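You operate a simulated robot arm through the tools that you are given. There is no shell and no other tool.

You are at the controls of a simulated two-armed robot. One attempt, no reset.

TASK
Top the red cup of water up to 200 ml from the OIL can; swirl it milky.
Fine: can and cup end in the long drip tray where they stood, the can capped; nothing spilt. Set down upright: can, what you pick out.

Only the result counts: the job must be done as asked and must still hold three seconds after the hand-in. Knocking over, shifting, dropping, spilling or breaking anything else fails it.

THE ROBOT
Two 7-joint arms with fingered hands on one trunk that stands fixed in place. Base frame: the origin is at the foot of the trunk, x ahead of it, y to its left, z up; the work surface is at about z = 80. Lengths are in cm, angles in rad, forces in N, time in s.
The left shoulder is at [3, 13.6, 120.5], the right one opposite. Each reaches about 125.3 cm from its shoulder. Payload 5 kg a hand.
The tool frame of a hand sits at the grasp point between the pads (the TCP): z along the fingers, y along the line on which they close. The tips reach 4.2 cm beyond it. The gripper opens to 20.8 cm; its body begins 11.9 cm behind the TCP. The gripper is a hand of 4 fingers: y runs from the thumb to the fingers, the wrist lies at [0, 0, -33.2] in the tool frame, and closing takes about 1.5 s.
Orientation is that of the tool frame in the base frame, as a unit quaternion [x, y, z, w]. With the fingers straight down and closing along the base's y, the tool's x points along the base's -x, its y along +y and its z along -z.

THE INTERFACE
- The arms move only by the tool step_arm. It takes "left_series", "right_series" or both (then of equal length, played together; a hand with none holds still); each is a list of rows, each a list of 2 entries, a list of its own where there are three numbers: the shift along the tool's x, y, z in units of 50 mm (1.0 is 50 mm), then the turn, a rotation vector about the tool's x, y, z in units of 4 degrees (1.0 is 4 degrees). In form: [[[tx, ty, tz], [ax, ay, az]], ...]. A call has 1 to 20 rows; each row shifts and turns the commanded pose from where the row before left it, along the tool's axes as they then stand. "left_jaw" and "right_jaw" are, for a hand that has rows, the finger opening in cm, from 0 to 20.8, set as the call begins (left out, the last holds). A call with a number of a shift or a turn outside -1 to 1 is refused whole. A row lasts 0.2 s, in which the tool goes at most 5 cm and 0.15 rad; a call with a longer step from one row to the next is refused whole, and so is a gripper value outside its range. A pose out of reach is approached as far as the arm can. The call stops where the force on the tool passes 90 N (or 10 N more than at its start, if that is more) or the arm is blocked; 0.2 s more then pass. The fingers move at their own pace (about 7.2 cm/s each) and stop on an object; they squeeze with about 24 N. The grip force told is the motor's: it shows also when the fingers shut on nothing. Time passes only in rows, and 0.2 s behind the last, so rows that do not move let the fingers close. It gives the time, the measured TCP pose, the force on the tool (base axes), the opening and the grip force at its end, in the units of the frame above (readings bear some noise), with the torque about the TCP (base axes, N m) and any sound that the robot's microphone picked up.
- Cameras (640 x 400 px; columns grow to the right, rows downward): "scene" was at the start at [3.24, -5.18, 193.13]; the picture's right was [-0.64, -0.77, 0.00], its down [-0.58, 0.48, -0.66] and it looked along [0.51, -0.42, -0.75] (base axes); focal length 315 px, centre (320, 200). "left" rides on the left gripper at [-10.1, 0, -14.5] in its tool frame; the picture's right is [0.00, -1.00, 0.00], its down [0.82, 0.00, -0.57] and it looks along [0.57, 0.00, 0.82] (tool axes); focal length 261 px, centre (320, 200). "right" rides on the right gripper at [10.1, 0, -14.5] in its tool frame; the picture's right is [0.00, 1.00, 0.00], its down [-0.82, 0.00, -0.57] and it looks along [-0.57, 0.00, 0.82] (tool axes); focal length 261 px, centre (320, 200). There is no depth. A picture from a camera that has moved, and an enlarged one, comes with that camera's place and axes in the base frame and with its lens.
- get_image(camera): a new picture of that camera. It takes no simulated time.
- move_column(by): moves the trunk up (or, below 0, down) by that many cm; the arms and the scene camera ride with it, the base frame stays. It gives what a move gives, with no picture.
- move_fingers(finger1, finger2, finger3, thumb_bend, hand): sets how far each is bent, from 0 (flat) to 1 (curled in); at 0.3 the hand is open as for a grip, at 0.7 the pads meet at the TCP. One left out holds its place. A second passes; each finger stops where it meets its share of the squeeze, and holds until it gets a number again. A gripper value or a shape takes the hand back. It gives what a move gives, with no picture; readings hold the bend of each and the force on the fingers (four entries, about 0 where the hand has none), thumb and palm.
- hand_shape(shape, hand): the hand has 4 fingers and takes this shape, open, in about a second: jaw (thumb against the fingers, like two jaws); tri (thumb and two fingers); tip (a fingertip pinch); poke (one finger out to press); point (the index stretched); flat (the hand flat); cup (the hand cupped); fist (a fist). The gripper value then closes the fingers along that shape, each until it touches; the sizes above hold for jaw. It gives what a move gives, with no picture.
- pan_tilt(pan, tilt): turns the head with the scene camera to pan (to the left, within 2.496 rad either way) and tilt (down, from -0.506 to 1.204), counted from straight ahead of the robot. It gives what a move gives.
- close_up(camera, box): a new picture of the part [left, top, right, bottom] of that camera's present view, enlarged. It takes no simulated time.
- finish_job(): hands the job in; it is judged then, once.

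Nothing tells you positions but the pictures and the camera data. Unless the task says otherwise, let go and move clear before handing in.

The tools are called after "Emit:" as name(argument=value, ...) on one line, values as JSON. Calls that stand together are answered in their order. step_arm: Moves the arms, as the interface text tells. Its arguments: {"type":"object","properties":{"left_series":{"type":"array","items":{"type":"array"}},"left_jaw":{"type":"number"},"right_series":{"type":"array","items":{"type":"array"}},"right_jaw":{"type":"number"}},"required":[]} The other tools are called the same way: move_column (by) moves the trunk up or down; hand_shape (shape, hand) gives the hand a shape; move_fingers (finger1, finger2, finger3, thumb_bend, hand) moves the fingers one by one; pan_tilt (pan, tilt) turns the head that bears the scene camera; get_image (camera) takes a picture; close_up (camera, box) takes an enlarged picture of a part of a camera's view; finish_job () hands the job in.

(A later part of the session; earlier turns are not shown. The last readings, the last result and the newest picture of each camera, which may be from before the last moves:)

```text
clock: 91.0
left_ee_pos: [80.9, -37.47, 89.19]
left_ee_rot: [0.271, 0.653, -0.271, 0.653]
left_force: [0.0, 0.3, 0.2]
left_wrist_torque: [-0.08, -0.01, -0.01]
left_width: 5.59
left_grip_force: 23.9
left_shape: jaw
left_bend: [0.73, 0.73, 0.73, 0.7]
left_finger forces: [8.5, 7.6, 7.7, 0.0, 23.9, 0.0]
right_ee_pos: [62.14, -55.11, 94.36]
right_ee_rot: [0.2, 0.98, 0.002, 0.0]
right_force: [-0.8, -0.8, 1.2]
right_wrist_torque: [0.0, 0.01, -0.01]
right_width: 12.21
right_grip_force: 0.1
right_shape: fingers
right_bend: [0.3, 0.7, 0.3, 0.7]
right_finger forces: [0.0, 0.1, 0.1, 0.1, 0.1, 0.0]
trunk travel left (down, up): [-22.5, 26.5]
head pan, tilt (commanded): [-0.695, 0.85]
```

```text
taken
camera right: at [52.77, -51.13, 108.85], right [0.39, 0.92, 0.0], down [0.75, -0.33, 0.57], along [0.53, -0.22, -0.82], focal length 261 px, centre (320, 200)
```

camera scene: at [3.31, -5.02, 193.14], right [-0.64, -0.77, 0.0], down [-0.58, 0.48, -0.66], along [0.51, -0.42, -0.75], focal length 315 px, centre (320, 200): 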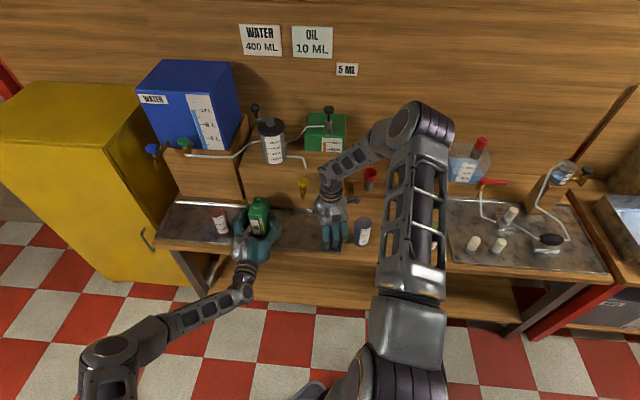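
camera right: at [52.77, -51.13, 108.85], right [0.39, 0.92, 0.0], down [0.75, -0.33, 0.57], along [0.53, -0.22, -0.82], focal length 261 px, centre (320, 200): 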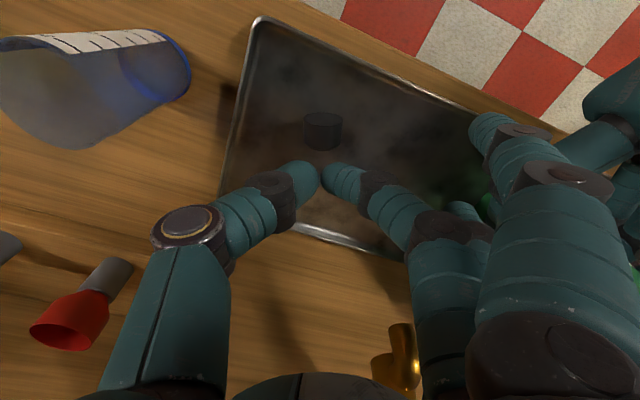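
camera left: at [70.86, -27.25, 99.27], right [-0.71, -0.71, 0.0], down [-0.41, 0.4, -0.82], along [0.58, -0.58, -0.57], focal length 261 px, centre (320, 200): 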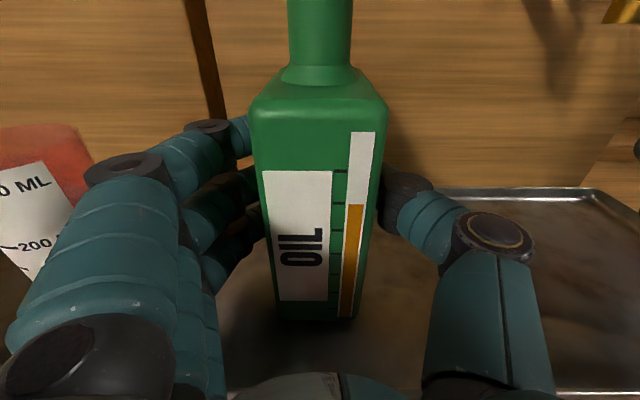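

At bend 0.7 the thumb and middle finger meet at the TCP. I'll open them to about 6 cm (bend 0.58), shift 0.35 cm to centre, and lower over the cap.

Emit:
move_fingers(hand="right", finger2=0.58, thumb_bend=0.58)

Emit:
step_arm(right_series=[[[0, 0.07, 0], [0, 0, 0]], [[0, 0, 0.4], [0, 0, 0]], [[0, 0, 0.4], [0, 0, 0]], [[0, 0, 0.4], [0, 0, 0]], [[0, 0, 0.2], [0, 0, 0]], [[0, 0, 0], [0, 0, 0]]])

Emit:
get_image(camera="right")

Emit:
close_up(camera="right", box=[240, 100, 420, 240])

```text
clock: 92.0
left_ee_pos: [81.01, -37.56, 89.09]
left_ee_rot: [0.271, 0.653, -0.271, 0.653]
left_force: [-0.3, 0.4, 1.7]
left_wrist_torque: [-0.05, 0.04, 0.04]
left_width: 5.63
left_grip_force: 24.2
left_shape: jaw
left_bend: [0.73, 0.73, 0.73, 0.7]
left_finger forces: [8.5, 7.7, 7.7, 0.0, 23.9, 0.0]
right_ee_pos: [62.13, -55.27, 94.23]
right_ee_rot: [0.199, 0.98, 0.002, 0.0]
right_force: [0.1, -0.3, -0.1]
right_wrist_torque: [-0.01, 0.02, -0.01]
right_width: 15.31
right_grip_force: 0.1
right_shape: fingers
right_bend: [0.3, 0.57, 0.3, 0.57]
right_finger forces: [0.0, 0.0, 0.0, 0.1, 0.0, 0.0]
trunk travel left (down, up): [-22.5, 26.5]
head pan, tilt (commanded): [-0.695, 0.85]
```

```text
clock: 93.4
left_ee_pos: [81.15, -37.56, 89.17]
left_ee_rot: [0.271, 0.654, -0.271, 0.652]
left_force: [0.0, 0.1, 1.0]
left_wrist_torque: [-0.06, -0.05, 0.0]
left_width: 5.61
left_grip_force: 24.5
left_shape: jaw
left_bend: [0.73, 0.73, 0.73, 0.7]
left_finger forces: [8.5, 7.7, 7.7, 0.0, 23.9, 0.0]
right_ee_pos: [62.24, -54.99, 87.14]
right_ee_rot: [0.199, 0.98, 0.002, 0.001]
right_force: [0.4, 0.2, -0.1]
right_wrist_torque: [0.04, -0.01, -0.02]
right_width: 15.31
right_grip_force: 0.1
right_shape: fingers
right_bend: [0.3, 0.57, 0.3, 0.57]
right_finger forces: [0.1, 0.0, 0.0, 0.0, 0.0, 0.0]
trunk travel left (down, up): [-22.5, 26.5]
head pan, tilt (commanded): [-0.695, 0.85]
```

```text
taken
camera right: at [52.9, -50.92, 101.85], right [0.39, 0.92, 0.0], down [0.75, -0.33, 0.57], along [0.53, -0.22, -0.82], focal length 261 px, centre (320, 200)
```

right: 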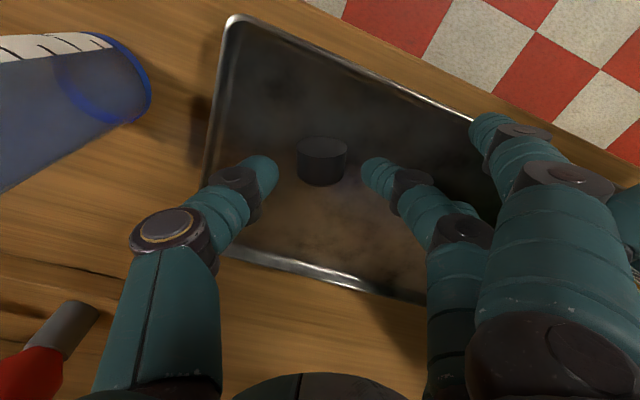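

```text
2.86 times, centred on (330, 170) of right
camera zoom: at [52.9, -50.92, 101.85], right [0.39, 0.92, 0.0], down [0.75, -0.33, 0.57], along [0.53, -0.22, -0.82], focal length 745 px, centre (291, 286)
```

zoom: 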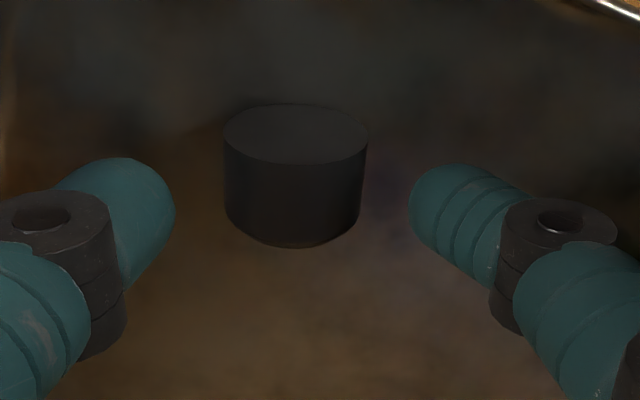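

Well centred. I'll lower the last 1.2 cm.

Emit:
step_arm(right_series=[[[0.04, 0, 0.1], [0, 0, 0]], [[0, 0, 0.1], [0, 0, 0]], [[0, 0, 0.04], [0, 0, 0]], [[0, 0, 0], [0, 0, 0]]])

Emit:
close_up(camera="right", box=[240, 100, 420, 240])

```text
clock: 94.4
left_ee_pos: [81.17, -37.55, 89.14]
left_ee_rot: [0.271, 0.654, -0.271, 0.653]
left_force: [1.2, -0.3, 1.4]
left_wrist_torque: [-0.01, 0.04, 0.01]
left_width: 5.62
left_grip_force: 24.1
left_shape: jaw
left_bend: [0.73, 0.73, 0.73, 0.7]
left_finger forces: [8.4, 7.7, 7.7, 0.1, 23.8, 0.1]
right_ee_pos: [62.04, -54.85, 86.08]
right_ee_rot: [0.199, 0.98, 0.002, 0.0]
right_force: [-0.6, 0.2, 0.6]
right_wrist_torque: [0.11, -0.01, 0.05]
right_width: 15.33
right_grip_force: 0.7
right_shape: fingers
right_bend: [0.3, 0.57, 0.3, 0.57]
right_finger forces: [0.9, 0.0, 0.0, 0.0, 0.0, 0.0]
trunk travel left (down, up): [-22.5, 26.5]
head pan, tilt (commanded): [-0.695, 0.85]
```

```text
2.86 times, centred on (330, 170) of right
camera zoom: at [52.69, -50.77, 100.68], right [0.39, 0.92, 0.0], down [0.75, -0.33, 0.57], along [0.53, -0.22, -0.82], focal length 745 px, centre (291, 286)
```

zoom: 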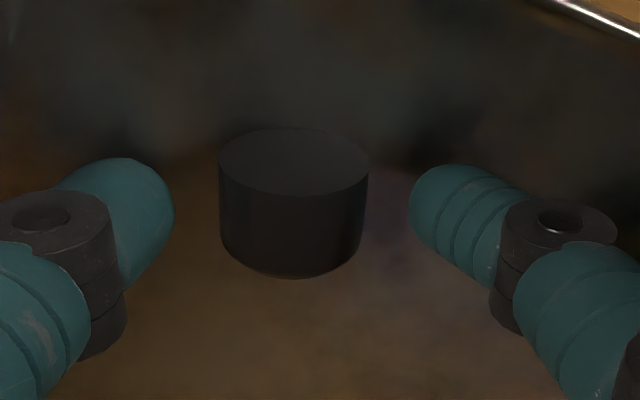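

Thumb and middle finger flank the cap evenly. I'll close the two on it.

Emit:
move_fingers(hand="right", finger2=0.75, thumb_bend=0.75)

Emit:
close_up(camera="right", box=[240, 100, 420, 240])

Emit:
close_up(camera="scene", box=[296, 200, 346, 250])

```text
clock: 95.4
left_ee_pos: [81.08, -37.46, 89.09]
left_ee_rot: [0.272, 0.653, -0.272, 0.653]
left_force: [0.3, -0.4, 0.8]
left_wrist_torque: [-0.05, -0.04, 0.0]
left_width: 5.62
left_grip_force: 24.3
left_shape: jaw
left_bend: [0.73, 0.73, 0.73, 0.7]
left_finger forces: [8.5, 7.6, 7.8, 0.1, 23.7, 0.0]
right_ee_pos: [61.99, -54.78, 86.06]
right_ee_rot: [0.2, 0.98, 0.002, -0.001]
right_force: [0.3, 0.3, 0.8]
right_wrist_torque: [0.1, 0.02, 0.01]
right_width: 11.92
right_grip_force: 12.8
right_shape: fingers
right_bend: [0.3, 0.56, 0.3, 0.72]
right_finger forces: [0.9, 12.1, 0.0, 0.0, 11.9, 0.0]
trunk travel left (down, up): [-22.5, 26.5]
head pan, tilt (commanded): [-0.695, 0.85]
```

```text
2.86 times, centred on (330, 170) of right
camera zoom: at [52.69, -50.76, 100.68], right [0.39, 0.92, 0.0], down [0.75, -0.33, 0.57], along [0.53, -0.22, -0.82], focal length 745 px, centre (291, 286)
```

zoom: 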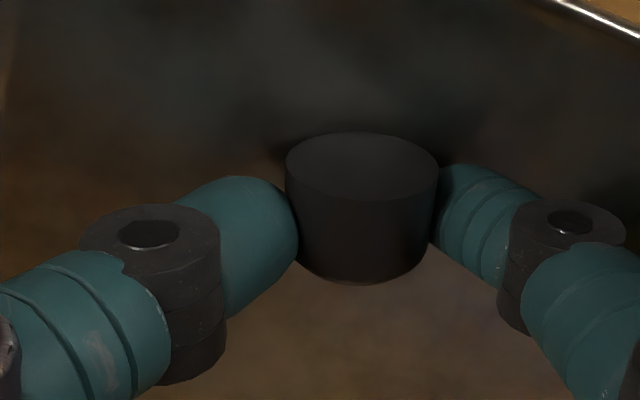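

```text
8.00 times, centred on (321, 225) of scene
camera zoom: at [3.24, -5.18, 193.13], right [-0.64, -0.77, 0.0], down [-0.58, 0.48, -0.66], along [0.51, -0.42, -0.75], focal length 2520 px, centre (312, 0)
```

zoom: 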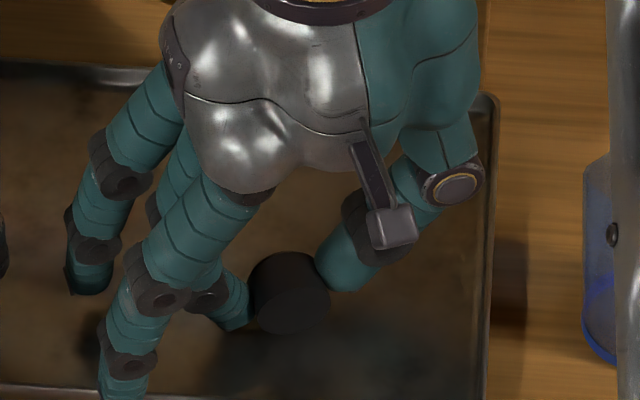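

Pinched across the diameter with 12 N on each side. I'll lift slowly and see whether it stays put in the pinch.

Emit:
step_arm(right_series=[[[0, 0, -0.1], [0, 0, 0]], [[0, 0, -0.2], [0, 0, 0]], [[0, 0, -0.2], [0, 0, 0]], [[0, 0, -0.2], [0, 0, 0]], [[0, 0, 0], [0, 0, 0]]])

Emit:
close_up(camera="right", box=[240, 100, 420, 240])

Emit:
close_up(camera="scene", box=[296, 200, 346, 250])

```text
clock: 96.6
left_ee_pos: [81.03, -37.47, 89.27]
left_ee_rot: [0.271, 0.654, -0.271, 0.652]
left_force: [-0.2, -2.0, 0.6]
left_wrist_torque: [-0.02, 0.01, 0.01]
left_width: 5.61
left_grip_force: 23.9
left_shape: jaw
left_bend: [0.73, 0.73, 0.73, 0.7]
left_finger forces: [8.6, 7.7, 7.7, 0.0, 23.9, 0.1]
right_ee_pos: [61.95, -54.69, 89.51]
right_ee_rot: [0.199, 0.98, 0.002, 0.0]
right_force: [0.2, -0.2, -0.4]
right_wrist_torque: [-0.01, -0.01, 0.02]
right_width: 11.98
right_grip_force: 12.1
right_shape: fingers
right_bend: [0.3, 0.56, 0.3, 0.72]
right_finger forces: [0.0, 12.1, 0.0, 0.0, 11.9, 0.1]
trunk travel left (down, up): [-22.5, 26.5]
head pan, tilt (commanded): [-0.695, 0.85]
```

```text
2.86 times, centred on (330, 170) of right
camera zoom: at [52.66, -50.67, 104.15], right [0.39, 0.92, 0.0], down [0.75, -0.33, 0.57], along [0.53, -0.22, -0.82], focal length 745 px, centre (291, 286)
```

zoom: 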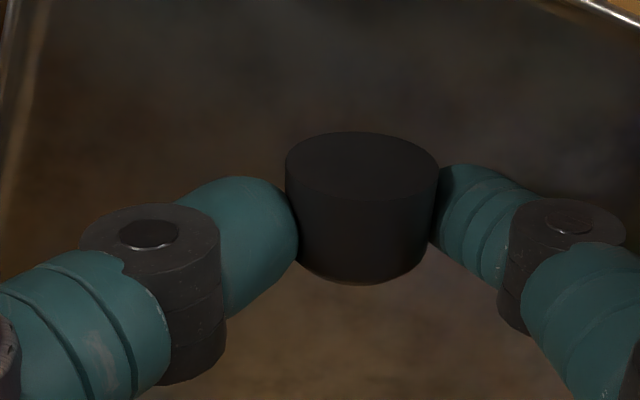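

```text
8.00 times, centred on (321, 225) of scene
camera zoom: at [3.23, -5.17, 193.13], right [-0.64, -0.77, 0.0], down [-0.58, 0.48, -0.66], along [0.51, -0.42, -0.75], focal length 2520 px, centre (312, 0)
```

zoom: 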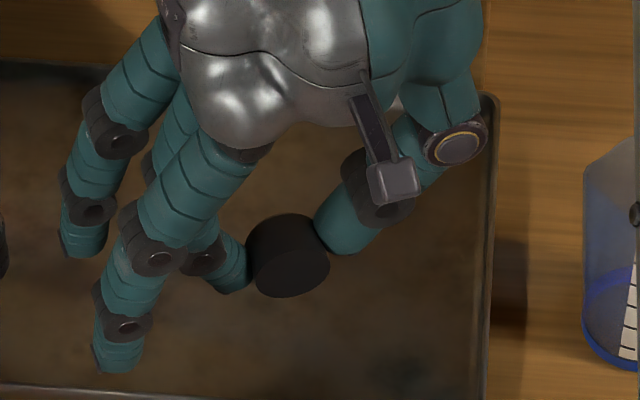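

The cap is held firmly across its diameter, top side away from me — a good hold for recapping, so the right hand stays parked. Now the pour: I'll first read the cup's current level carefully, then lift the can with the left hand.

Emit:
close_up(camera="scene", box=[208, 204, 236, 236])

Emit:
step_arm(left_series=[[[-0.1, 0, 0], [0, 0, 0]], [[-0.2, 0, 0], [0, 0, 0]], [[-0.3, 0, 0], [0, 0, 0]], [[-0.4, 0, 0], [0, 0, 0]], [[-0.4, 0, 0], [0, 0, 0]], [[-0.4, 0, 0], [0, 0, 0]], [[-0.3, 0, 0], [0, 0, 0]], [[-0.2, 0, 0], [0, 0, 0]], [[-0.1, 0, 0], [0, 0, 0]], [[0, 0, 0], [0, 0, 0]]])

Emit:
get_image(camera="scene")

Emit:
get_image(camera="left")

```text
12.50 times, centred on (222, 220) of scene
camera zoom: at [3.23, -5.17, 193.13], right [-0.64, -0.77, 0.0], down [-0.58, 0.48, -0.66], along [0.51, -0.42, -0.75], focal length 3938 px, centre (1545, -50)
```

zoom: 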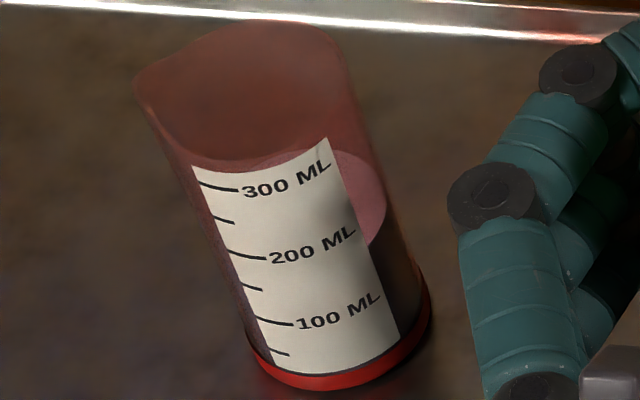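

```text
clock: 98.8
left_ee_pos: [81.0, -37.6, 101.01]
left_ee_rot: [0.272, 0.653, -0.272, 0.653]
left_force: [-1.1, -0.2, -6.8]
left_wrist_torque: [0.05, 0.08, -0.02]
left_width: 5.59
left_grip_force: 23.8
left_shape: jaw
left_bend: [0.73, 0.73, 0.73, 0.7]
left_finger forces: [8.3, 7.7, 7.7, 0.0, 23.8, 0.1]
right_ee_pos: [61.99, -54.63, 89.59]
right_ee_rot: [0.2, 0.98, 0.001, 0.0]
right_force: [-0.4, 0.1, -0.6]
right_wrist_torque: [0.01, 0.0, 0.02]
right_width: 11.96
right_grip_force: 12.0
right_shape: fingers
right_bend: [0.3, 0.56, 0.3, 0.72]
right_finger forces: [0.0, 12.1, 0.0, 0.1, 12.0, 0.1]
trunk travel left (down, up): [-22.5, 26.5]
head pan, tilt (commanded): [-0.695, 0.85]
```

```text
taken
camera scene: at [3.31, -5.22, 193.12], right [-0.64, -0.77, 0.0], down [-0.58, 0.48, -0.66], along [0.51, -0.42, -0.75], focal length 315 px, centre (320, 200)
```

scene: 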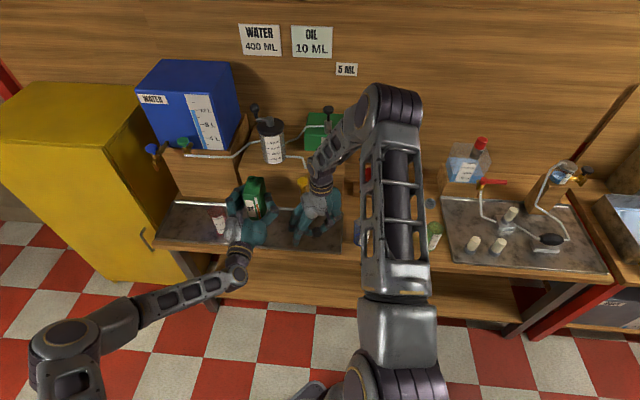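

```text
taken
camera left: at [70.94, -27.28, 111.2], right [-0.71, -0.71, 0.01], down [-0.41, 0.4, -0.82], along [0.58, -0.58, -0.57], focal length 261 px, centre (320, 200)
```

left: 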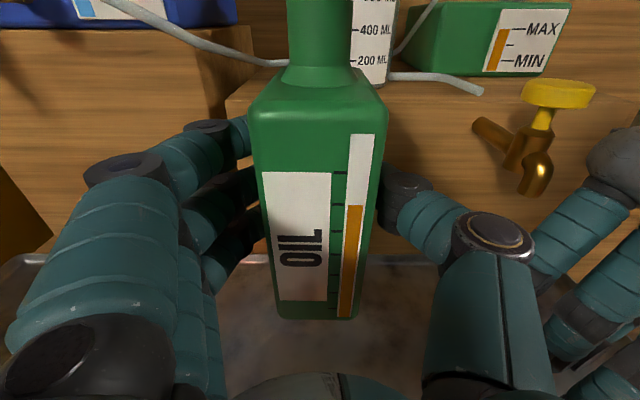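

The can lifts cleanly (about 7 N). The cup reads roughly 165–170 ml, so I need about 30 ml. I'll roll the can 50° toward the cup first, still to the right of it (well below the expected pour angle of ~78°).

Emit:
step_arm(left_series=[[[0, 0, 0], [0, 0, -0.5]], [[0, 0, 0], [0, 0, -1]], [[0, 0, 0], [0, 0, -1]], [[0, 0, 0], [0, 0, -1]], [[0, 0, 0], [0, 0, -1]], [[0, 0, 0], [0, 0, -1]], [[0, 0, 0], [0, 0, -1]], [[0, 0, 0], [0, 0, -1]], [[0, 0, 0], [0, 0, -1]], [[0, 0, 0], [0, 0, -1]], [[0, 0, 0], [0, 0, -1]], [[0, 0, 0], [0, 0, -1]], [[0, 0, 0], [0, 0, -1]], [[0, 0, 0], [0, 0, 0]]])

Emit:
get_image(camera="scene")

Emit:
get_image(camera="left")

```text
clock: 101.8
left_ee_pos: [81.08, -37.37, 101.05]
left_ee_rot: [-0.031, 0.706, -0.522, 0.477]
left_force: [0.3, -0.9, -6.7]
left_wrist_torque: [0.06, 0.05, 0.02]
left_width: 5.66
left_grip_force: 24.0
left_shape: jaw
left_bend: [0.73, 0.73, 0.73, 0.7]
left_finger forces: [9.2, 8.9, 8.9, 0.0, 21.8, 0.0]
right_ee_pos: [62.09, -54.64, 89.49]
right_ee_rot: [0.199, 0.98, 0.001, -0.001]
right_force: [0.5, 0.1, 0.8]
right_wrist_torque: [0.0, -0.05, 0.0]
right_width: 11.97
right_grip_force: 11.6
right_shape: fingers
right_bend: [0.3, 0.56, 0.3, 0.72]
right_finger forces: [0.1, 12.1, 0.1, 0.1, 11.9, 0.0]
trunk travel left (down, up): [-22.5, 26.5]
head pan, tilt (commanded): [-0.695, 0.85]
```

```text
taken
camera scene: at [3.31, -5.22, 193.13], right [-0.64, -0.77, 0.0], down [-0.58, 0.48, -0.66], along [0.51, -0.42, -0.75], focal length 315 px, centre (320, 200)
```

scene: 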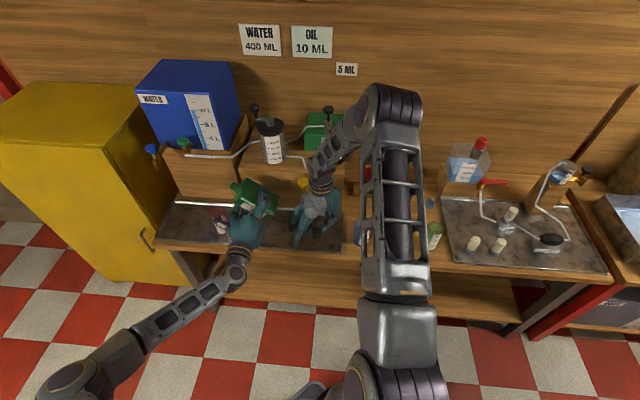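

```text
taken
camera left: at [76.32, -21.72, 107.6], right [-0.45, -0.45, 0.77], down [-0.85, -0.04, -0.52], along [0.27, -0.89, -0.37], focal length 261 px, centre (320, 200)
```

left: 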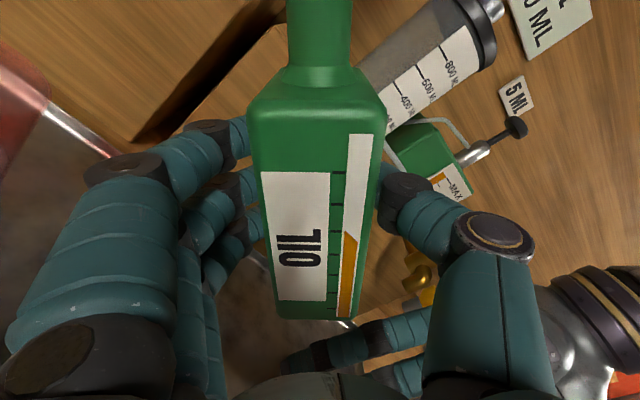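

The gauge shows the oil surface tilting realistically. Before moving over the cup I'll roll to about 66° so the fingers swing under and clear the cup, then check.

Emit:
step_arm(left_series=[[[0, 0, 0], [0, 0, -0.8]], [[0, 0, 0], [0, 0, -0.8]], [[0, 0, 0], [0, 0, -0.8]], [[0, 0, 0], [0, 0, -0.8]], [[0, 0, 0], [0, 0, -0.8]], [[0, 0, 0], [0, 0, 0]]])

Emit:
get_image(camera="left")

Emit:
close_up(camera="scene", box=[180, 150, 300, 270])

```text
clock: 103.2
left_ee_pos: [80.96, -37.53, 101.04]
left_ee_rot: [-0.129, 0.695, -0.583, 0.4]
left_force: [-0.2, -0.1, -6.4]
left_wrist_torque: [0.08, 0.05, 0.04]
left_width: 5.63
left_grip_force: 24.2
left_shape: jaw
left_bend: [0.73, 0.73, 0.73, 0.7]
left_finger forces: [9.4, 9.3, 9.1, 0.1, 21.4, 0.1]
right_ee_pos: [61.95, -54.74, 89.52]
right_ee_rot: [0.199, 0.98, 0.002, 0.0]
right_force: [0.4, -0.4, -0.8]
right_wrist_torque: [0.06, -0.01, 0.02]
right_width: 11.96
right_grip_force: 12.2
right_shape: fingers
right_bend: [0.3, 0.56, 0.3, 0.72]
right_finger forces: [0.0, 12.0, 0.1, 0.0, 11.9, 0.0]
trunk travel left (down, up): [-22.5, 26.5]
head pan, tilt (commanded): [-0.695, 0.85]
```

```text
taken
camera left: at [77.38, -20.69, 105.23], right [-0.28, -0.28, 0.92], down [-0.94, -0.13, -0.33], along [0.21, -0.95, -0.23], focal length 261 px, centre (320, 200)
```

left: 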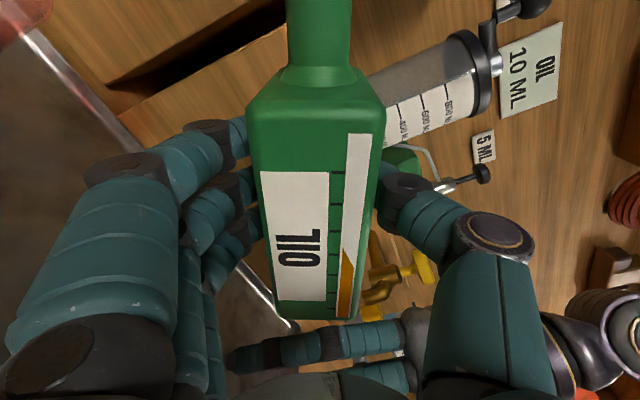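

```text
3.33 times, centred on (240, 210) of scene
camera zoom: at [3.31, -5.23, 193.13], right [-0.64, -0.77, 0.0], down [-0.58, 0.48, -0.66], along [0.51, -0.42, -0.75], focal length 1050 px, centre (587, 167)
```

zoom: 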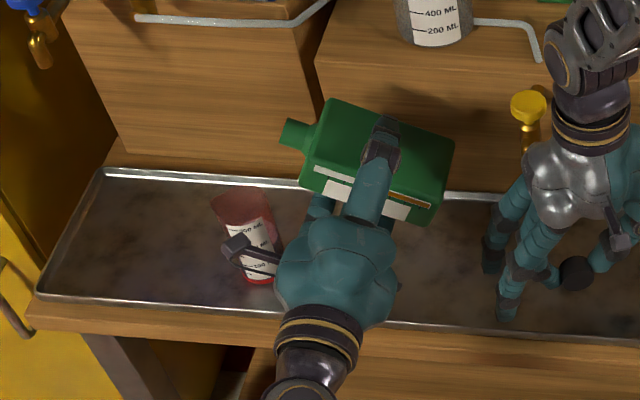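

At 66° no flow and everything is clear. I'll translate the can over the cup: 5.5 cm left, 5 cm down, 1.7 cm toward me.

Emit:
step_arm(left_series=[[[-0.0997, 0.227, -0.0567], [0, 0, 0]], [[-0.0997, 0.227, -0.0567], [0, 0, 0]], [[-0.0997, 0.227, -0.0567], [0, 0, 0]], [[-0.0997, 0.227, -0.0567], [0, 0, 0]], [[-0.0997, 0.227, -0.0567], [0, 0, 0]], [[-0.0997, 0.227, -0.0567], [0, 0, 0]], [[0, 0, 0], [0, 0, 0]]])

Emit:
get_image(camera="left")

Emit:
close_up(camera="left", box=[0, 0, 640, 200])

Emit:
close_up(camera="scene", box=[180, 160, 280, 260])

```text
clock: 104.8
left_ee_pos: [83.7, -32.41, 96.16]
left_ee_rot: [-0.128, 0.695, -0.583, 0.4]
left_force: [0.9, -0.4, -8.1]
left_wrist_torque: [0.1, 0.02, 0.02]
left_width: 5.64
left_grip_force: 24.0
left_shape: jaw
left_bend: [0.73, 0.73, 0.73, 0.7]
left_finger forces: [9.3, 9.1, 9.1, 0.1, 21.3, 0.1]
right_ee_pos: [62.11, -54.71, 89.56]
right_ee_rot: [0.199, 0.98, 0.001, 0.0]
right_force: [0.2, 0.0, 0.8]
right_wrist_torque: [-0.01, -0.03, -0.02]
right_width: 11.97
right_grip_force: 12.0
right_shape: fingers
right_bend: [0.3, 0.56, 0.3, 0.72]
right_finger forces: [0.0, 12.1, 0.1, 0.0, 12.0, 0.1]
trunk travel left (down, up): [-22.5, 26.5]
head pan, tilt (commanded): [-0.695, 0.85]
```

```text
taken
camera left: at [80.14, -15.58, 100.27], right [-0.28, -0.28, 0.92], down [-0.94, -0.13, -0.33], along [0.21, -0.95, -0.23], focal length 261 px, centre (320, 200)
```

left: 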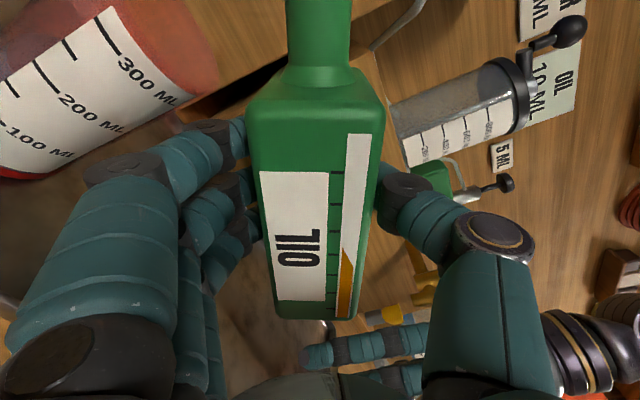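

```text
1.00 times, centred on (320, 100) of left (not enlarged: the box is as wide or as high as the picture)
camera zoom: at [80.14, -15.58, 100.27], right [-0.28, -0.28, 0.92], down [-0.94, -0.13, -0.33], along [0.21, -0.95, -0.23], focal length 261 px, centre (320, 300)
```

zoom: 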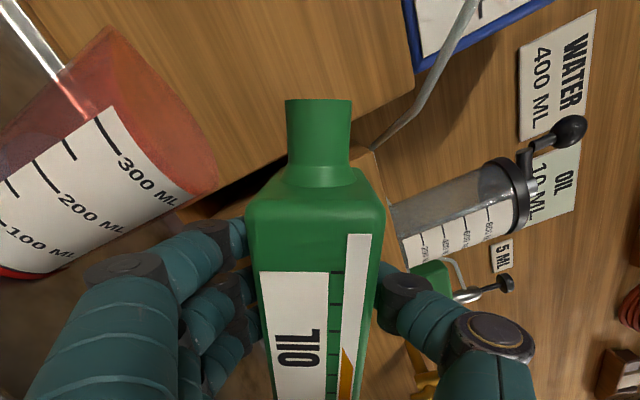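

```text
4.00 times, centred on (230, 210) of scene
camera zoom: at [3.29, -5.22, 193.13], right [-0.64, -0.77, 0.0], down [-0.58, 0.48, -0.66], along [0.51, -0.42, -0.75], focal length 1260 px, centre (680, 160)
```

zoom: 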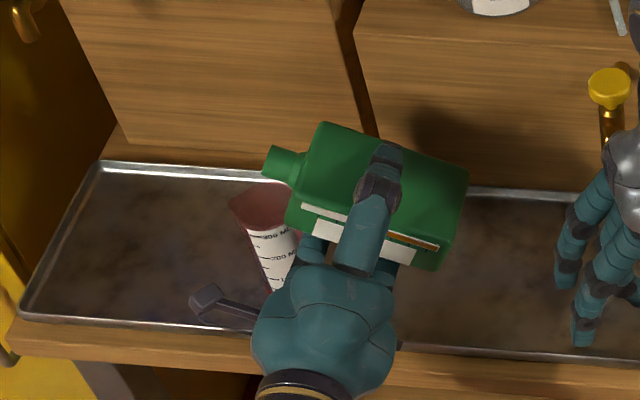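

The mouth is now right above the cup (lip about 1 cm to the right of the cup's centre, ~3 cm above the rim at the pouring tilt). I'll look at the cup closely from this camera and roll on to 74°.

Emit:
close_up(camera="left", box=[0, 0, 220, 190])

Emit:
step_arm(left_series=[[[0, 0, 0], [0, 0, -0.5]], [[0, 0, 0], [0, 0, -0.5]], [[0, 0, 0], [0, 0, -0.5]], [[0, 0, 0], [0, 0, -0.5]], [[0, 0, 0], [0, 0, 0]]])

Emit:
close_up(camera="left", box=[0, 0, 640, 200])

Emit:
close_up(camera="scene", box=[195, 170, 275, 250])

```text
2.11 times, centred on (110, 95) of left
camera zoom: at [80.14, -15.58, 100.27], right [-0.28, -0.28, 0.92], down [-0.94, -0.13, -0.33], along [0.21, -0.95, -0.23], focal length 549 px, centre (762, 421)
```

zoom: 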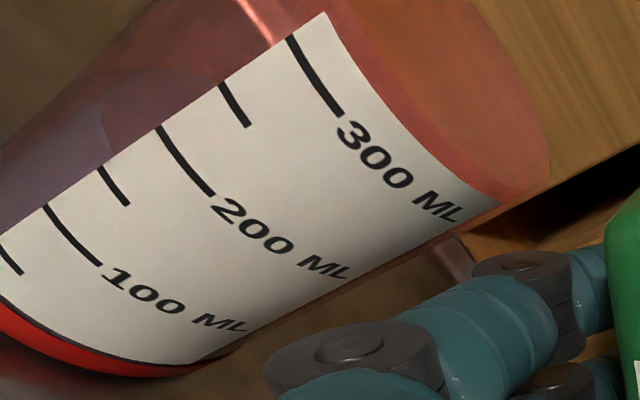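

```text
clock: 106.0
left_ee_pos: [83.67, -32.41, 96.18]
left_ee_rot: [-0.177, 0.684, -0.61, 0.359]
left_force: [-0.3, -0.7, -6.4]
left_wrist_torque: [0.08, 0.05, -0.01]
left_width: 5.65
left_grip_force: 24.5
left_shape: jaw
left_bend: [0.73, 0.73, 0.73, 0.7]
left_finger forces: [9.3, 9.2, 9.1, 0.0, 21.2, 0.0]
right_ee_pos: [62.03, -54.66, 89.45]
right_ee_rot: [0.199, 0.98, 0.002, 0.0]
right_force: [-0.3, 0.6, -0.1]
right_wrist_torque: [-0.03, -0.02, 0.01]
right_width: 11.97
right_grip_force: 11.7
right_shape: fingers
right_bend: [0.3, 0.56, 0.3, 0.72]
right_finger forces: [0.0, 12.1, 0.0, 0.1, 11.9, 0.0]
trunk travel left (down, up): [-22.5, 26.5]
head pan, tilt (commanded): [-0.695, 0.85]
```

```text
1.00 times, centred on (320, 100) of left (not enlarged: the box is as wide or as high as the picture)
camera zoom: at [80.41, -15.33, 98.94], right [-0.19, -0.19, 0.96], down [-0.96, -0.15, -0.22], along [0.19, -0.97, -0.16], focal length 261 px, centre (320, 300)
```

zoom: 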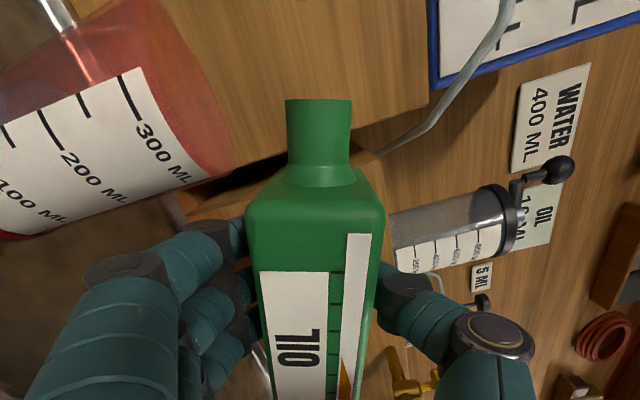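

```text
5.00 times, centred on (235, 210) of scene
camera zoom: at [3.31, -5.21, 193.13], right [-0.64, -0.77, 0.0], down [-0.58, 0.48, -0.66], along [0.51, -0.42, -0.75], focal length 1575 px, centre (745, 150)
```

zoom: 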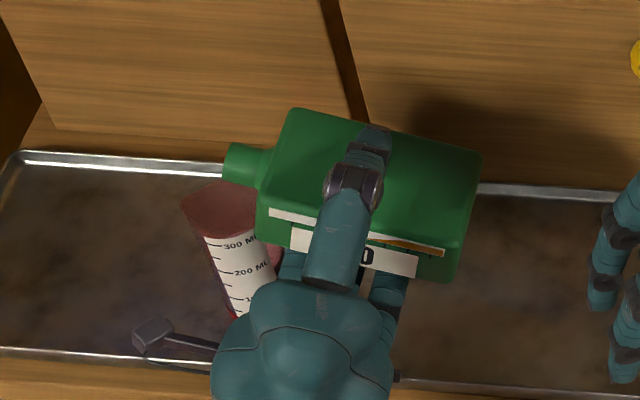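

No flow yet at 74°. I'll zoom in on the liquid line at the label's edge for a precise starting level.

Emit:
close_up(camera="left", box=[0, -60, 130, 60])

Emit:
close_up(camera="scene", box=[215, 205, 240, 235])

```text
refused: -60 is not a number from 0 to 400
```

```text
13.33 times, centred on (228, 220) of scene
camera zoom: at [3.31, -5.21, 193.13], right [-0.64, -0.77, 0.0], down [-0.58, 0.48, -0.66], along [0.51, -0.42, -0.75], focal length 4200 px, centre (1553, -67)
```

zoom: 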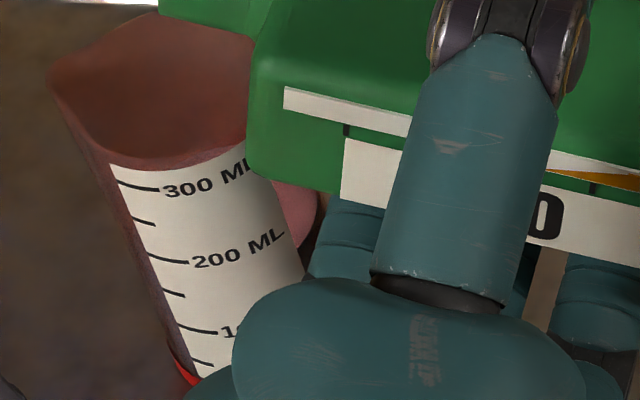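

Emit:
close_up(camera="left", box=[0, 0, 110, 70])

Emit:
close_up(camera="left", box=[230, 0, 390, 100])

```text
5.71 times, centred on (55, 35) of left
camera zoom: at [80.41, -15.33, 98.94], right [-0.19, -0.19, 0.96], down [-0.96, -0.15, -0.22], along [0.19, -0.97, -0.16], focal length 1489 px, centre (1834, 1143)
```

zoom: 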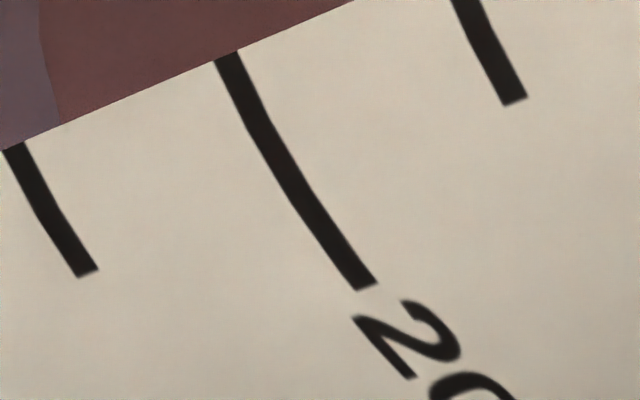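

```text
4.00 times, centred on (310, 50) of left
camera zoom: at [80.41, -15.33, 98.94], right [-0.19, -0.19, 0.96], down [-0.96, -0.15, -0.22], along [0.19, -0.97, -0.16], focal length 1043 px, centre (360, 800)
```

zoom: 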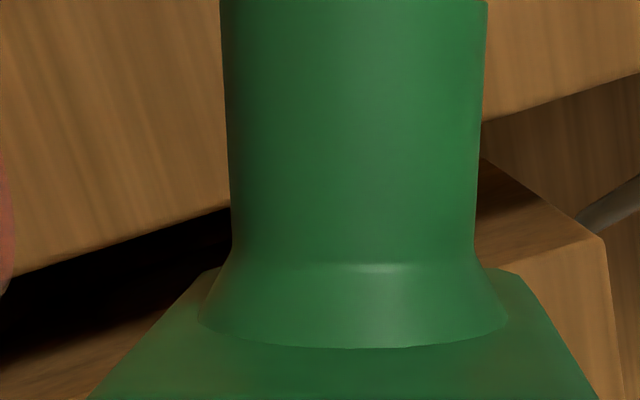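

Starting level reads 161 ml at the label edge, so about 40 ml of oil is needed. I'll now tilt in small steps, watching this line. First to 76°.

Emit:
step_arm(left_series=[[[0, 0, 0], [0, 0, -0.25]], [[0, 0, 0], [0, 0, -0.25]], [[0, 0, 0], [0, 0, 0]], [[0, 0, 0], [0, 0, 0]]])

Emit:
close_up(camera="left", box=[0, 0, 640, 200])

Emit:
close_up(camera="left", box=[0, 0, 110, 70])

```text
clock: 107.0
left_ee_pos: [83.83, -32.45, 96.19]
left_ee_rot: [-0.189, 0.681, -0.616, 0.348]
left_force: [-0.1, -1.1, -7.0]
left_wrist_torque: [0.05, 0.02, 0.02]
left_width: 5.66
left_grip_force: 24.2
left_shape: jaw
left_bend: [0.73, 0.73, 0.73, 0.7]
left_finger forces: [9.3, 9.2, 9.1, 0.1, 21.2, 0.1]
right_ee_pos: [62.07, -54.67, 89.48]
right_ee_rot: [0.2, 0.98, 0.002, 0.0]
right_force: [0.3, -0.3, -0.2]
right_wrist_torque: [-0.01, 0.0, 0.0]
right_width: 11.96
right_grip_force: 11.8
right_shape: fingers
right_bend: [0.3, 0.56, 0.3, 0.72]
right_finger forces: [0.0, 12.1, 0.0, 0.1, 11.9, 0.1]
trunk travel left (down, up): [-22.5, 26.5]
head pan, tilt (commanded): [-0.695, 0.85]
```

```text
1.00 times, centred on (320, 100) of left (not enlarged: the box is as wide or as high as the picture)
camera zoom: at [80.54, -15.24, 98.62], right [-0.17, -0.17, 0.97], down [-0.97, -0.16, -0.19], along [0.19, -0.97, -0.14], focal length 261 px, centre (320, 300)
```

zoom: 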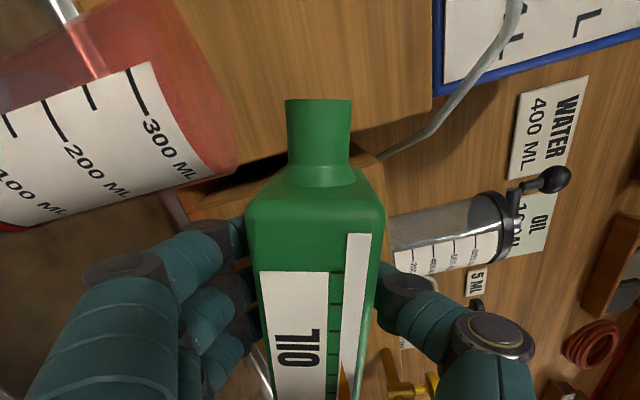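

```text
5.71 times, centred on (55, 35) of left
camera zoom: at [80.54, -15.24, 98.62], right [-0.17, -0.17, 0.97], down [-0.97, -0.16, -0.19], along [0.19, -0.97, -0.14], focal length 1489 px, centre (1834, 1143)
```

zoom: 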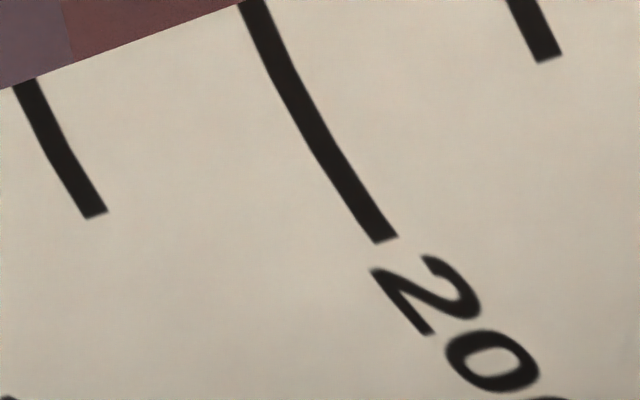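

Still 161 ml at 76°. I'll step on by 0.8°.

Emit:
step_arm(left_series=[[[0, 0, 0], [0, 0, -0.2]], [[0, 0, 0], [0, 0, 0]], [[0, 0, 0], [0, 0, 0]]])

Emit:
close_up(camera="left", box=[0, 0, 120, 10])

Emit:
close_up(camera="left", box=[0, 0, 640, 200])

```text
clock: 107.8
left_ee_pos: [83.8, -32.4, 96.17]
left_ee_rot: [-0.193, 0.68, -0.618, 0.344]
left_force: [-0.3, -1.1, -6.5]
left_wrist_torque: [0.06, 0.04, 0.02]
left_width: 5.64
left_grip_force: 23.5
left_shape: jaw
left_bend: [0.73, 0.73, 0.73, 0.7]
left_finger forces: [9.2, 9.2, 9.3, 0.1, 21.2, 0.0]
right_ee_pos: [62.05, -54.69, 89.58]
right_ee_rot: [0.2, 0.98, 0.002, 0.0]
right_force: [0.2, -0.2, 0.3]
right_wrist_torque: [0.01, 0.01, -0.02]
right_width: 11.99
right_grip_force: 12.0
right_shape: fingers
right_bend: [0.3, 0.56, 0.3, 0.72]
right_finger forces: [0.0, 12.0, 0.0, 0.0, 11.9, 0.0]
trunk travel left (down, up): [-22.5, 26.5]
head pan, tilt (commanded): [-0.695, 0.85]
```

```text
5.33 times, centred on (60, 5) of left
camera zoom: at [80.53, -15.19, 98.47], right [-0.16, -0.16, 0.97], down [-0.97, -0.16, -0.18], along [0.19, -0.97, -0.13], focal length 1390 px, centre (1707, 1240)
```

zoom: 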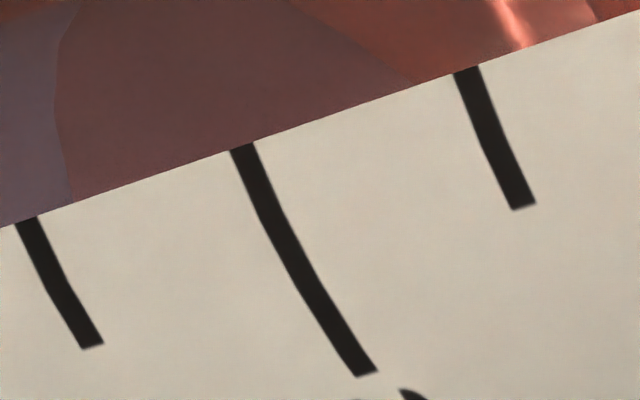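

```text
1.00 times, centred on (320, 100) of left (not enlarged: the box is as wide or as high as the picture)
camera zoom: at [80.53, -15.19, 98.47], right [-0.16, -0.16, 0.97], down [-0.97, -0.16, -0.18], along [0.19, -0.97, -0.13], focal length 261 px, centre (320, 300)
```

zoom: 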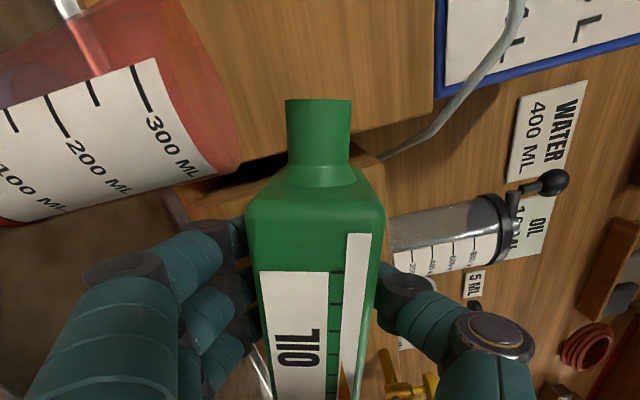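

Emit:
step_arm(left_series=[[[0, 0, 0], [0, 0, -0.2]], [[0, 0, 0], [0, 0, 0]], [[0, 0, 0], [0, 0, 0]]])

Emit:
close_up(camera="left", box=[0, 0, 120, 10])

Emit:
close_up(camera="left", box=[0, 0, 640, 200])

```text
clock: 108.6
left_ee_pos: [83.76, -32.38, 96.16]
left_ee_rot: [-0.199, 0.679, -0.62, 0.34]
left_force: [0.6, 0.3, -6.4]
left_wrist_torque: [0.07, 0.07, -0.01]
left_width: 5.64
left_grip_force: 23.9
left_shape: jaw
left_bend: [0.73, 0.73, 0.73, 0.7]
left_finger forces: [9.4, 9.3, 9.2, 0.0, 21.2, 0.1]
right_ee_pos: [61.93, -54.86, 89.44]
right_ee_rot: [0.2, 0.98, 0.003, 0.0]
right_force: [0.1, 0.4, 0.4]
right_wrist_torque: [0.03, 0.0, -0.01]
right_width: 11.96
right_grip_force: 11.9
right_shape: fingers
right_bend: [0.3, 0.56, 0.3, 0.72]
right_finger forces: [0.0, 12.1, 0.0, 0.1, 11.9, 0.0]
trunk travel left (down, up): [-22.5, 26.5]
head pan, tilt (commanded): [-0.695, 0.85]
```

```text
5.33 times, centred on (60, 5) of left
camera zoom: at [80.49, -15.15, 98.33], right [-0.15, -0.15, 0.98], down [-0.97, -0.16, -0.17], along [0.18, -0.98, -0.12], focal length 1390 px, centre (1707, 1240)
```

zoom: 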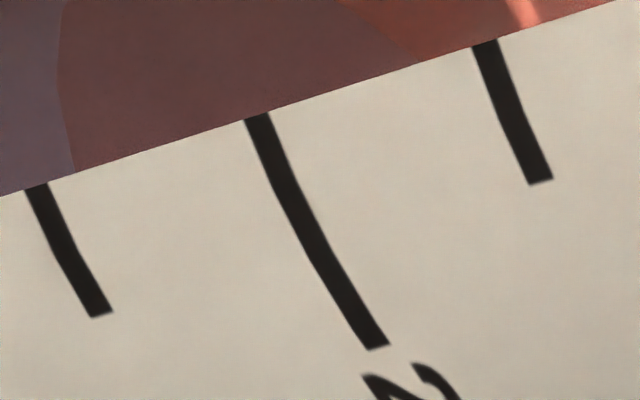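

```text
1.00 times, centred on (320, 100) of left (not enlarged: the box is as wide or as high as the picture)
camera zoom: at [80.49, -15.15, 98.33], right [-0.15, -0.15, 0.98], down [-0.97, -0.16, -0.17], along [0.18, -0.98, -0.12], focal length 261 px, centre (320, 300)
```

zoom: 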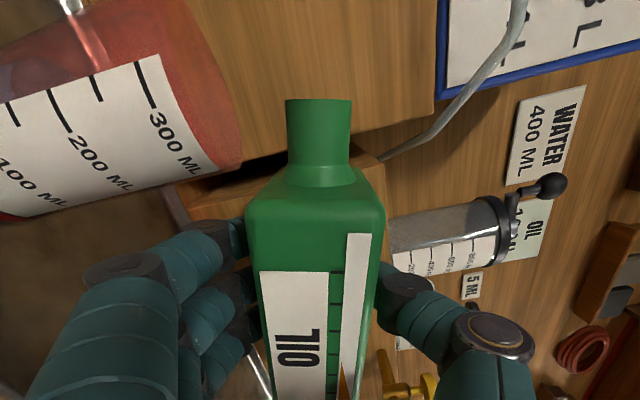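

Emit:
step_arm(left_series=[[[0, 0, 0], [0, 0, -0.2]], [[0, 0, 0], [0, 0, 0]], [[0, 0, 0], [0, 0, 0]]])

Emit:
close_up(camera="left", box=[0, 0, 640, 200])

```text
clock: 109.4
left_ee_pos: [83.72, -32.38, 96.16]
left_ee_rot: [-0.203, 0.678, -0.622, 0.335]
left_force: [0.6, 0.4, -6.4]
left_wrist_torque: [0.05, 0.05, 0.03]
left_width: 5.64
left_grip_force: 23.9
left_shape: jaw
left_bend: [0.73, 0.73, 0.73, 0.7]
left_finger forces: [9.2, 9.2, 9.1, 0.0, 21.2, 0.0]
right_ee_pos: [61.92, -54.63, 89.49]
right_ee_rot: [0.2, 0.98, 0.002, 0.0]
right_force: [0.3, 0.1, 0.6]
right_wrist_torque: [0.02, -0.02, -0.03]
right_width: 11.98
right_grip_force: 11.7
right_shape: fingers
right_bend: [0.3, 0.56, 0.3, 0.72]
right_finger forces: [0.1, 12.1, 0.0, 0.0, 12.0, 0.0]
trunk travel left (down, up): [-22.5, 26.5]
head pan, tilt (commanded): [-0.695, 0.85]
```

```text
1.00 times, centred on (320, 100) of left (not enlarged: the box is as wide or as high as the picture)
camera zoom: at [80.52, -15.15, 98.21], right [-0.14, -0.14, 0.98], down [-0.97, -0.16, -0.16], along [0.18, -0.98, -0.11], focal length 261 px, centre (320, 300)
```

zoom: 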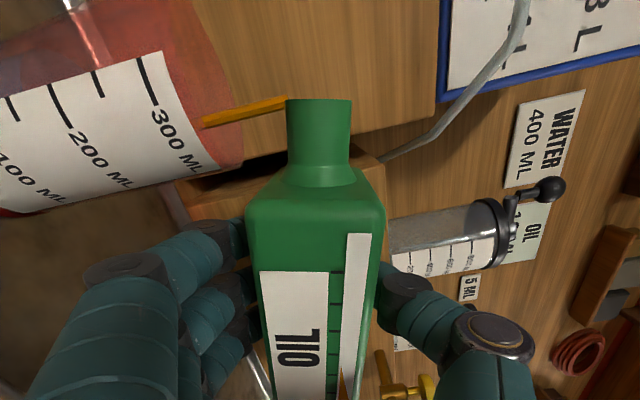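

The oil stream has started at 78.4° and falls into the cup. I'll check the level.

Emit:
close_up(camera="left", box=[0, 0, 120, 10])

Emit:
close_up(camera="scene", box=[205, 185, 245, 235])

```text
5.33 times, centred on (60, 5) of left
camera zoom: at [80.52, -15.15, 98.21], right [-0.14, -0.14, 0.98], down [-0.97, -0.16, -0.16], along [0.18, -0.98, -0.11], focal length 1390 px, centre (1707, 1240)
```

zoom: 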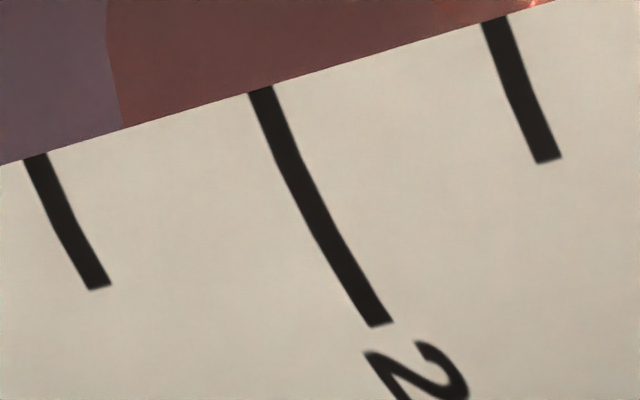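

```text
8.00 times, centred on (225, 210) of scene
camera zoom: at [3.31, -5.21, 193.13], right [-0.64, -0.77, 0.0], down [-0.58, 0.48, -0.66], along [0.51, -0.42, -0.75], focal length 2520 px, centre (1080, 120)
```

zoom: 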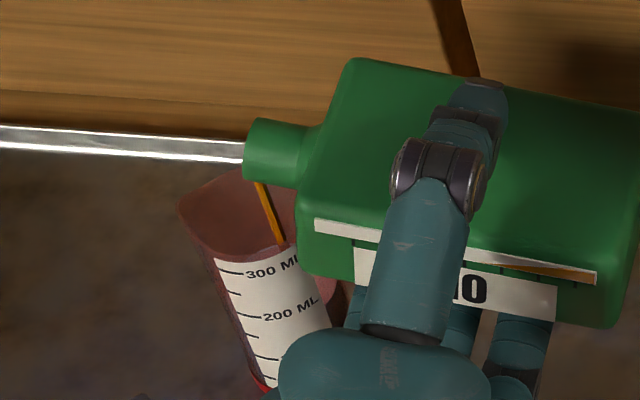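

Level is now about 169 ml with the stream inside the cup. I'll hold for 0.4 s and read again.

Emit:
step_arm(left_series=[[[0, 0, 0], [0, 0, 0]]])

Emit:
close_up(camera="left", box=[0, 0, 120, 10])

Emit:
close_up(camera="left", box=[0, 0, 640, 200])

```text
clock: 109.8
left_ee_pos: [83.66, -32.35, 96.06]
left_ee_rot: [-0.203, 0.678, -0.622, 0.335]
left_force: [0.4, 0.3, -7.2]
left_wrist_torque: [0.05, 0.03, 0.01]
left_width: 5.63
left_grip_force: 23.3
left_shape: jaw
left_bend: [0.73, 0.73, 0.73, 0.7]
left_finger forces: [9.3, 9.2, 9.1, 0.0, 21.2, 0.1]
right_ee_pos: [62.19, -54.7, 89.57]
right_ee_rot: [0.2, 0.98, 0.002, 0.0]
right_force: [-0.1, -0.3, -0.6]
right_wrist_torque: [0.04, -0.01, 0.02]
right_width: 11.98
right_grip_force: 12.2
right_shape: fingers
right_bend: [0.3, 0.56, 0.3, 0.72]
right_finger forces: [0.0, 12.1, 0.0, 0.0, 12.0, 0.0]
trunk travel left (down, up): [-22.5, 26.5]
head pan, tilt (commanded): [-0.695, 0.85]
```

```text
5.33 times, centred on (60, 5) of left
camera zoom: at [80.51, -15.14, 98.21], right [-0.14, -0.14, 0.98], down [-0.97, -0.16, -0.16], along [0.18, -0.98, -0.11], focal length 1390 px, centre (1707, 1240)
```

zoom: 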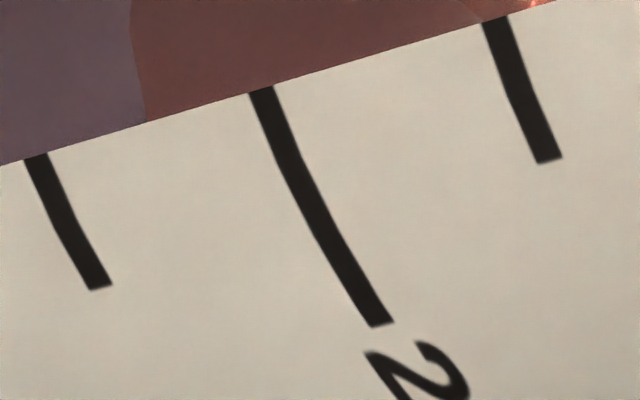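

```text
1.00 times, centred on (320, 100) of left (not enlarged: the box is as wide or as high as the picture)
camera zoom: at [80.51, -15.14, 98.21], right [-0.14, -0.14, 0.98], down [-0.97, -0.16, -0.16], along [0.18, -0.98, -0.11], focal length 261 px, centre (320, 300)
```

zoom: 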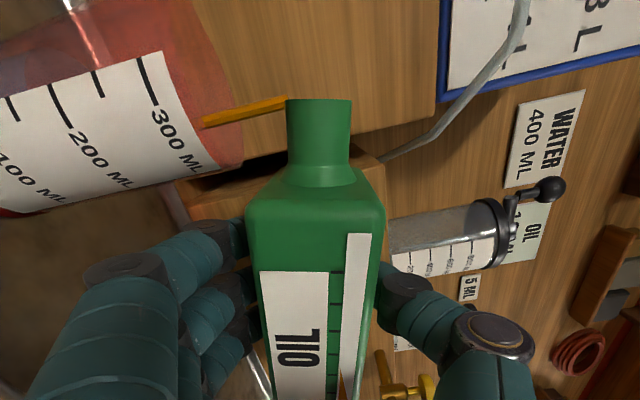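

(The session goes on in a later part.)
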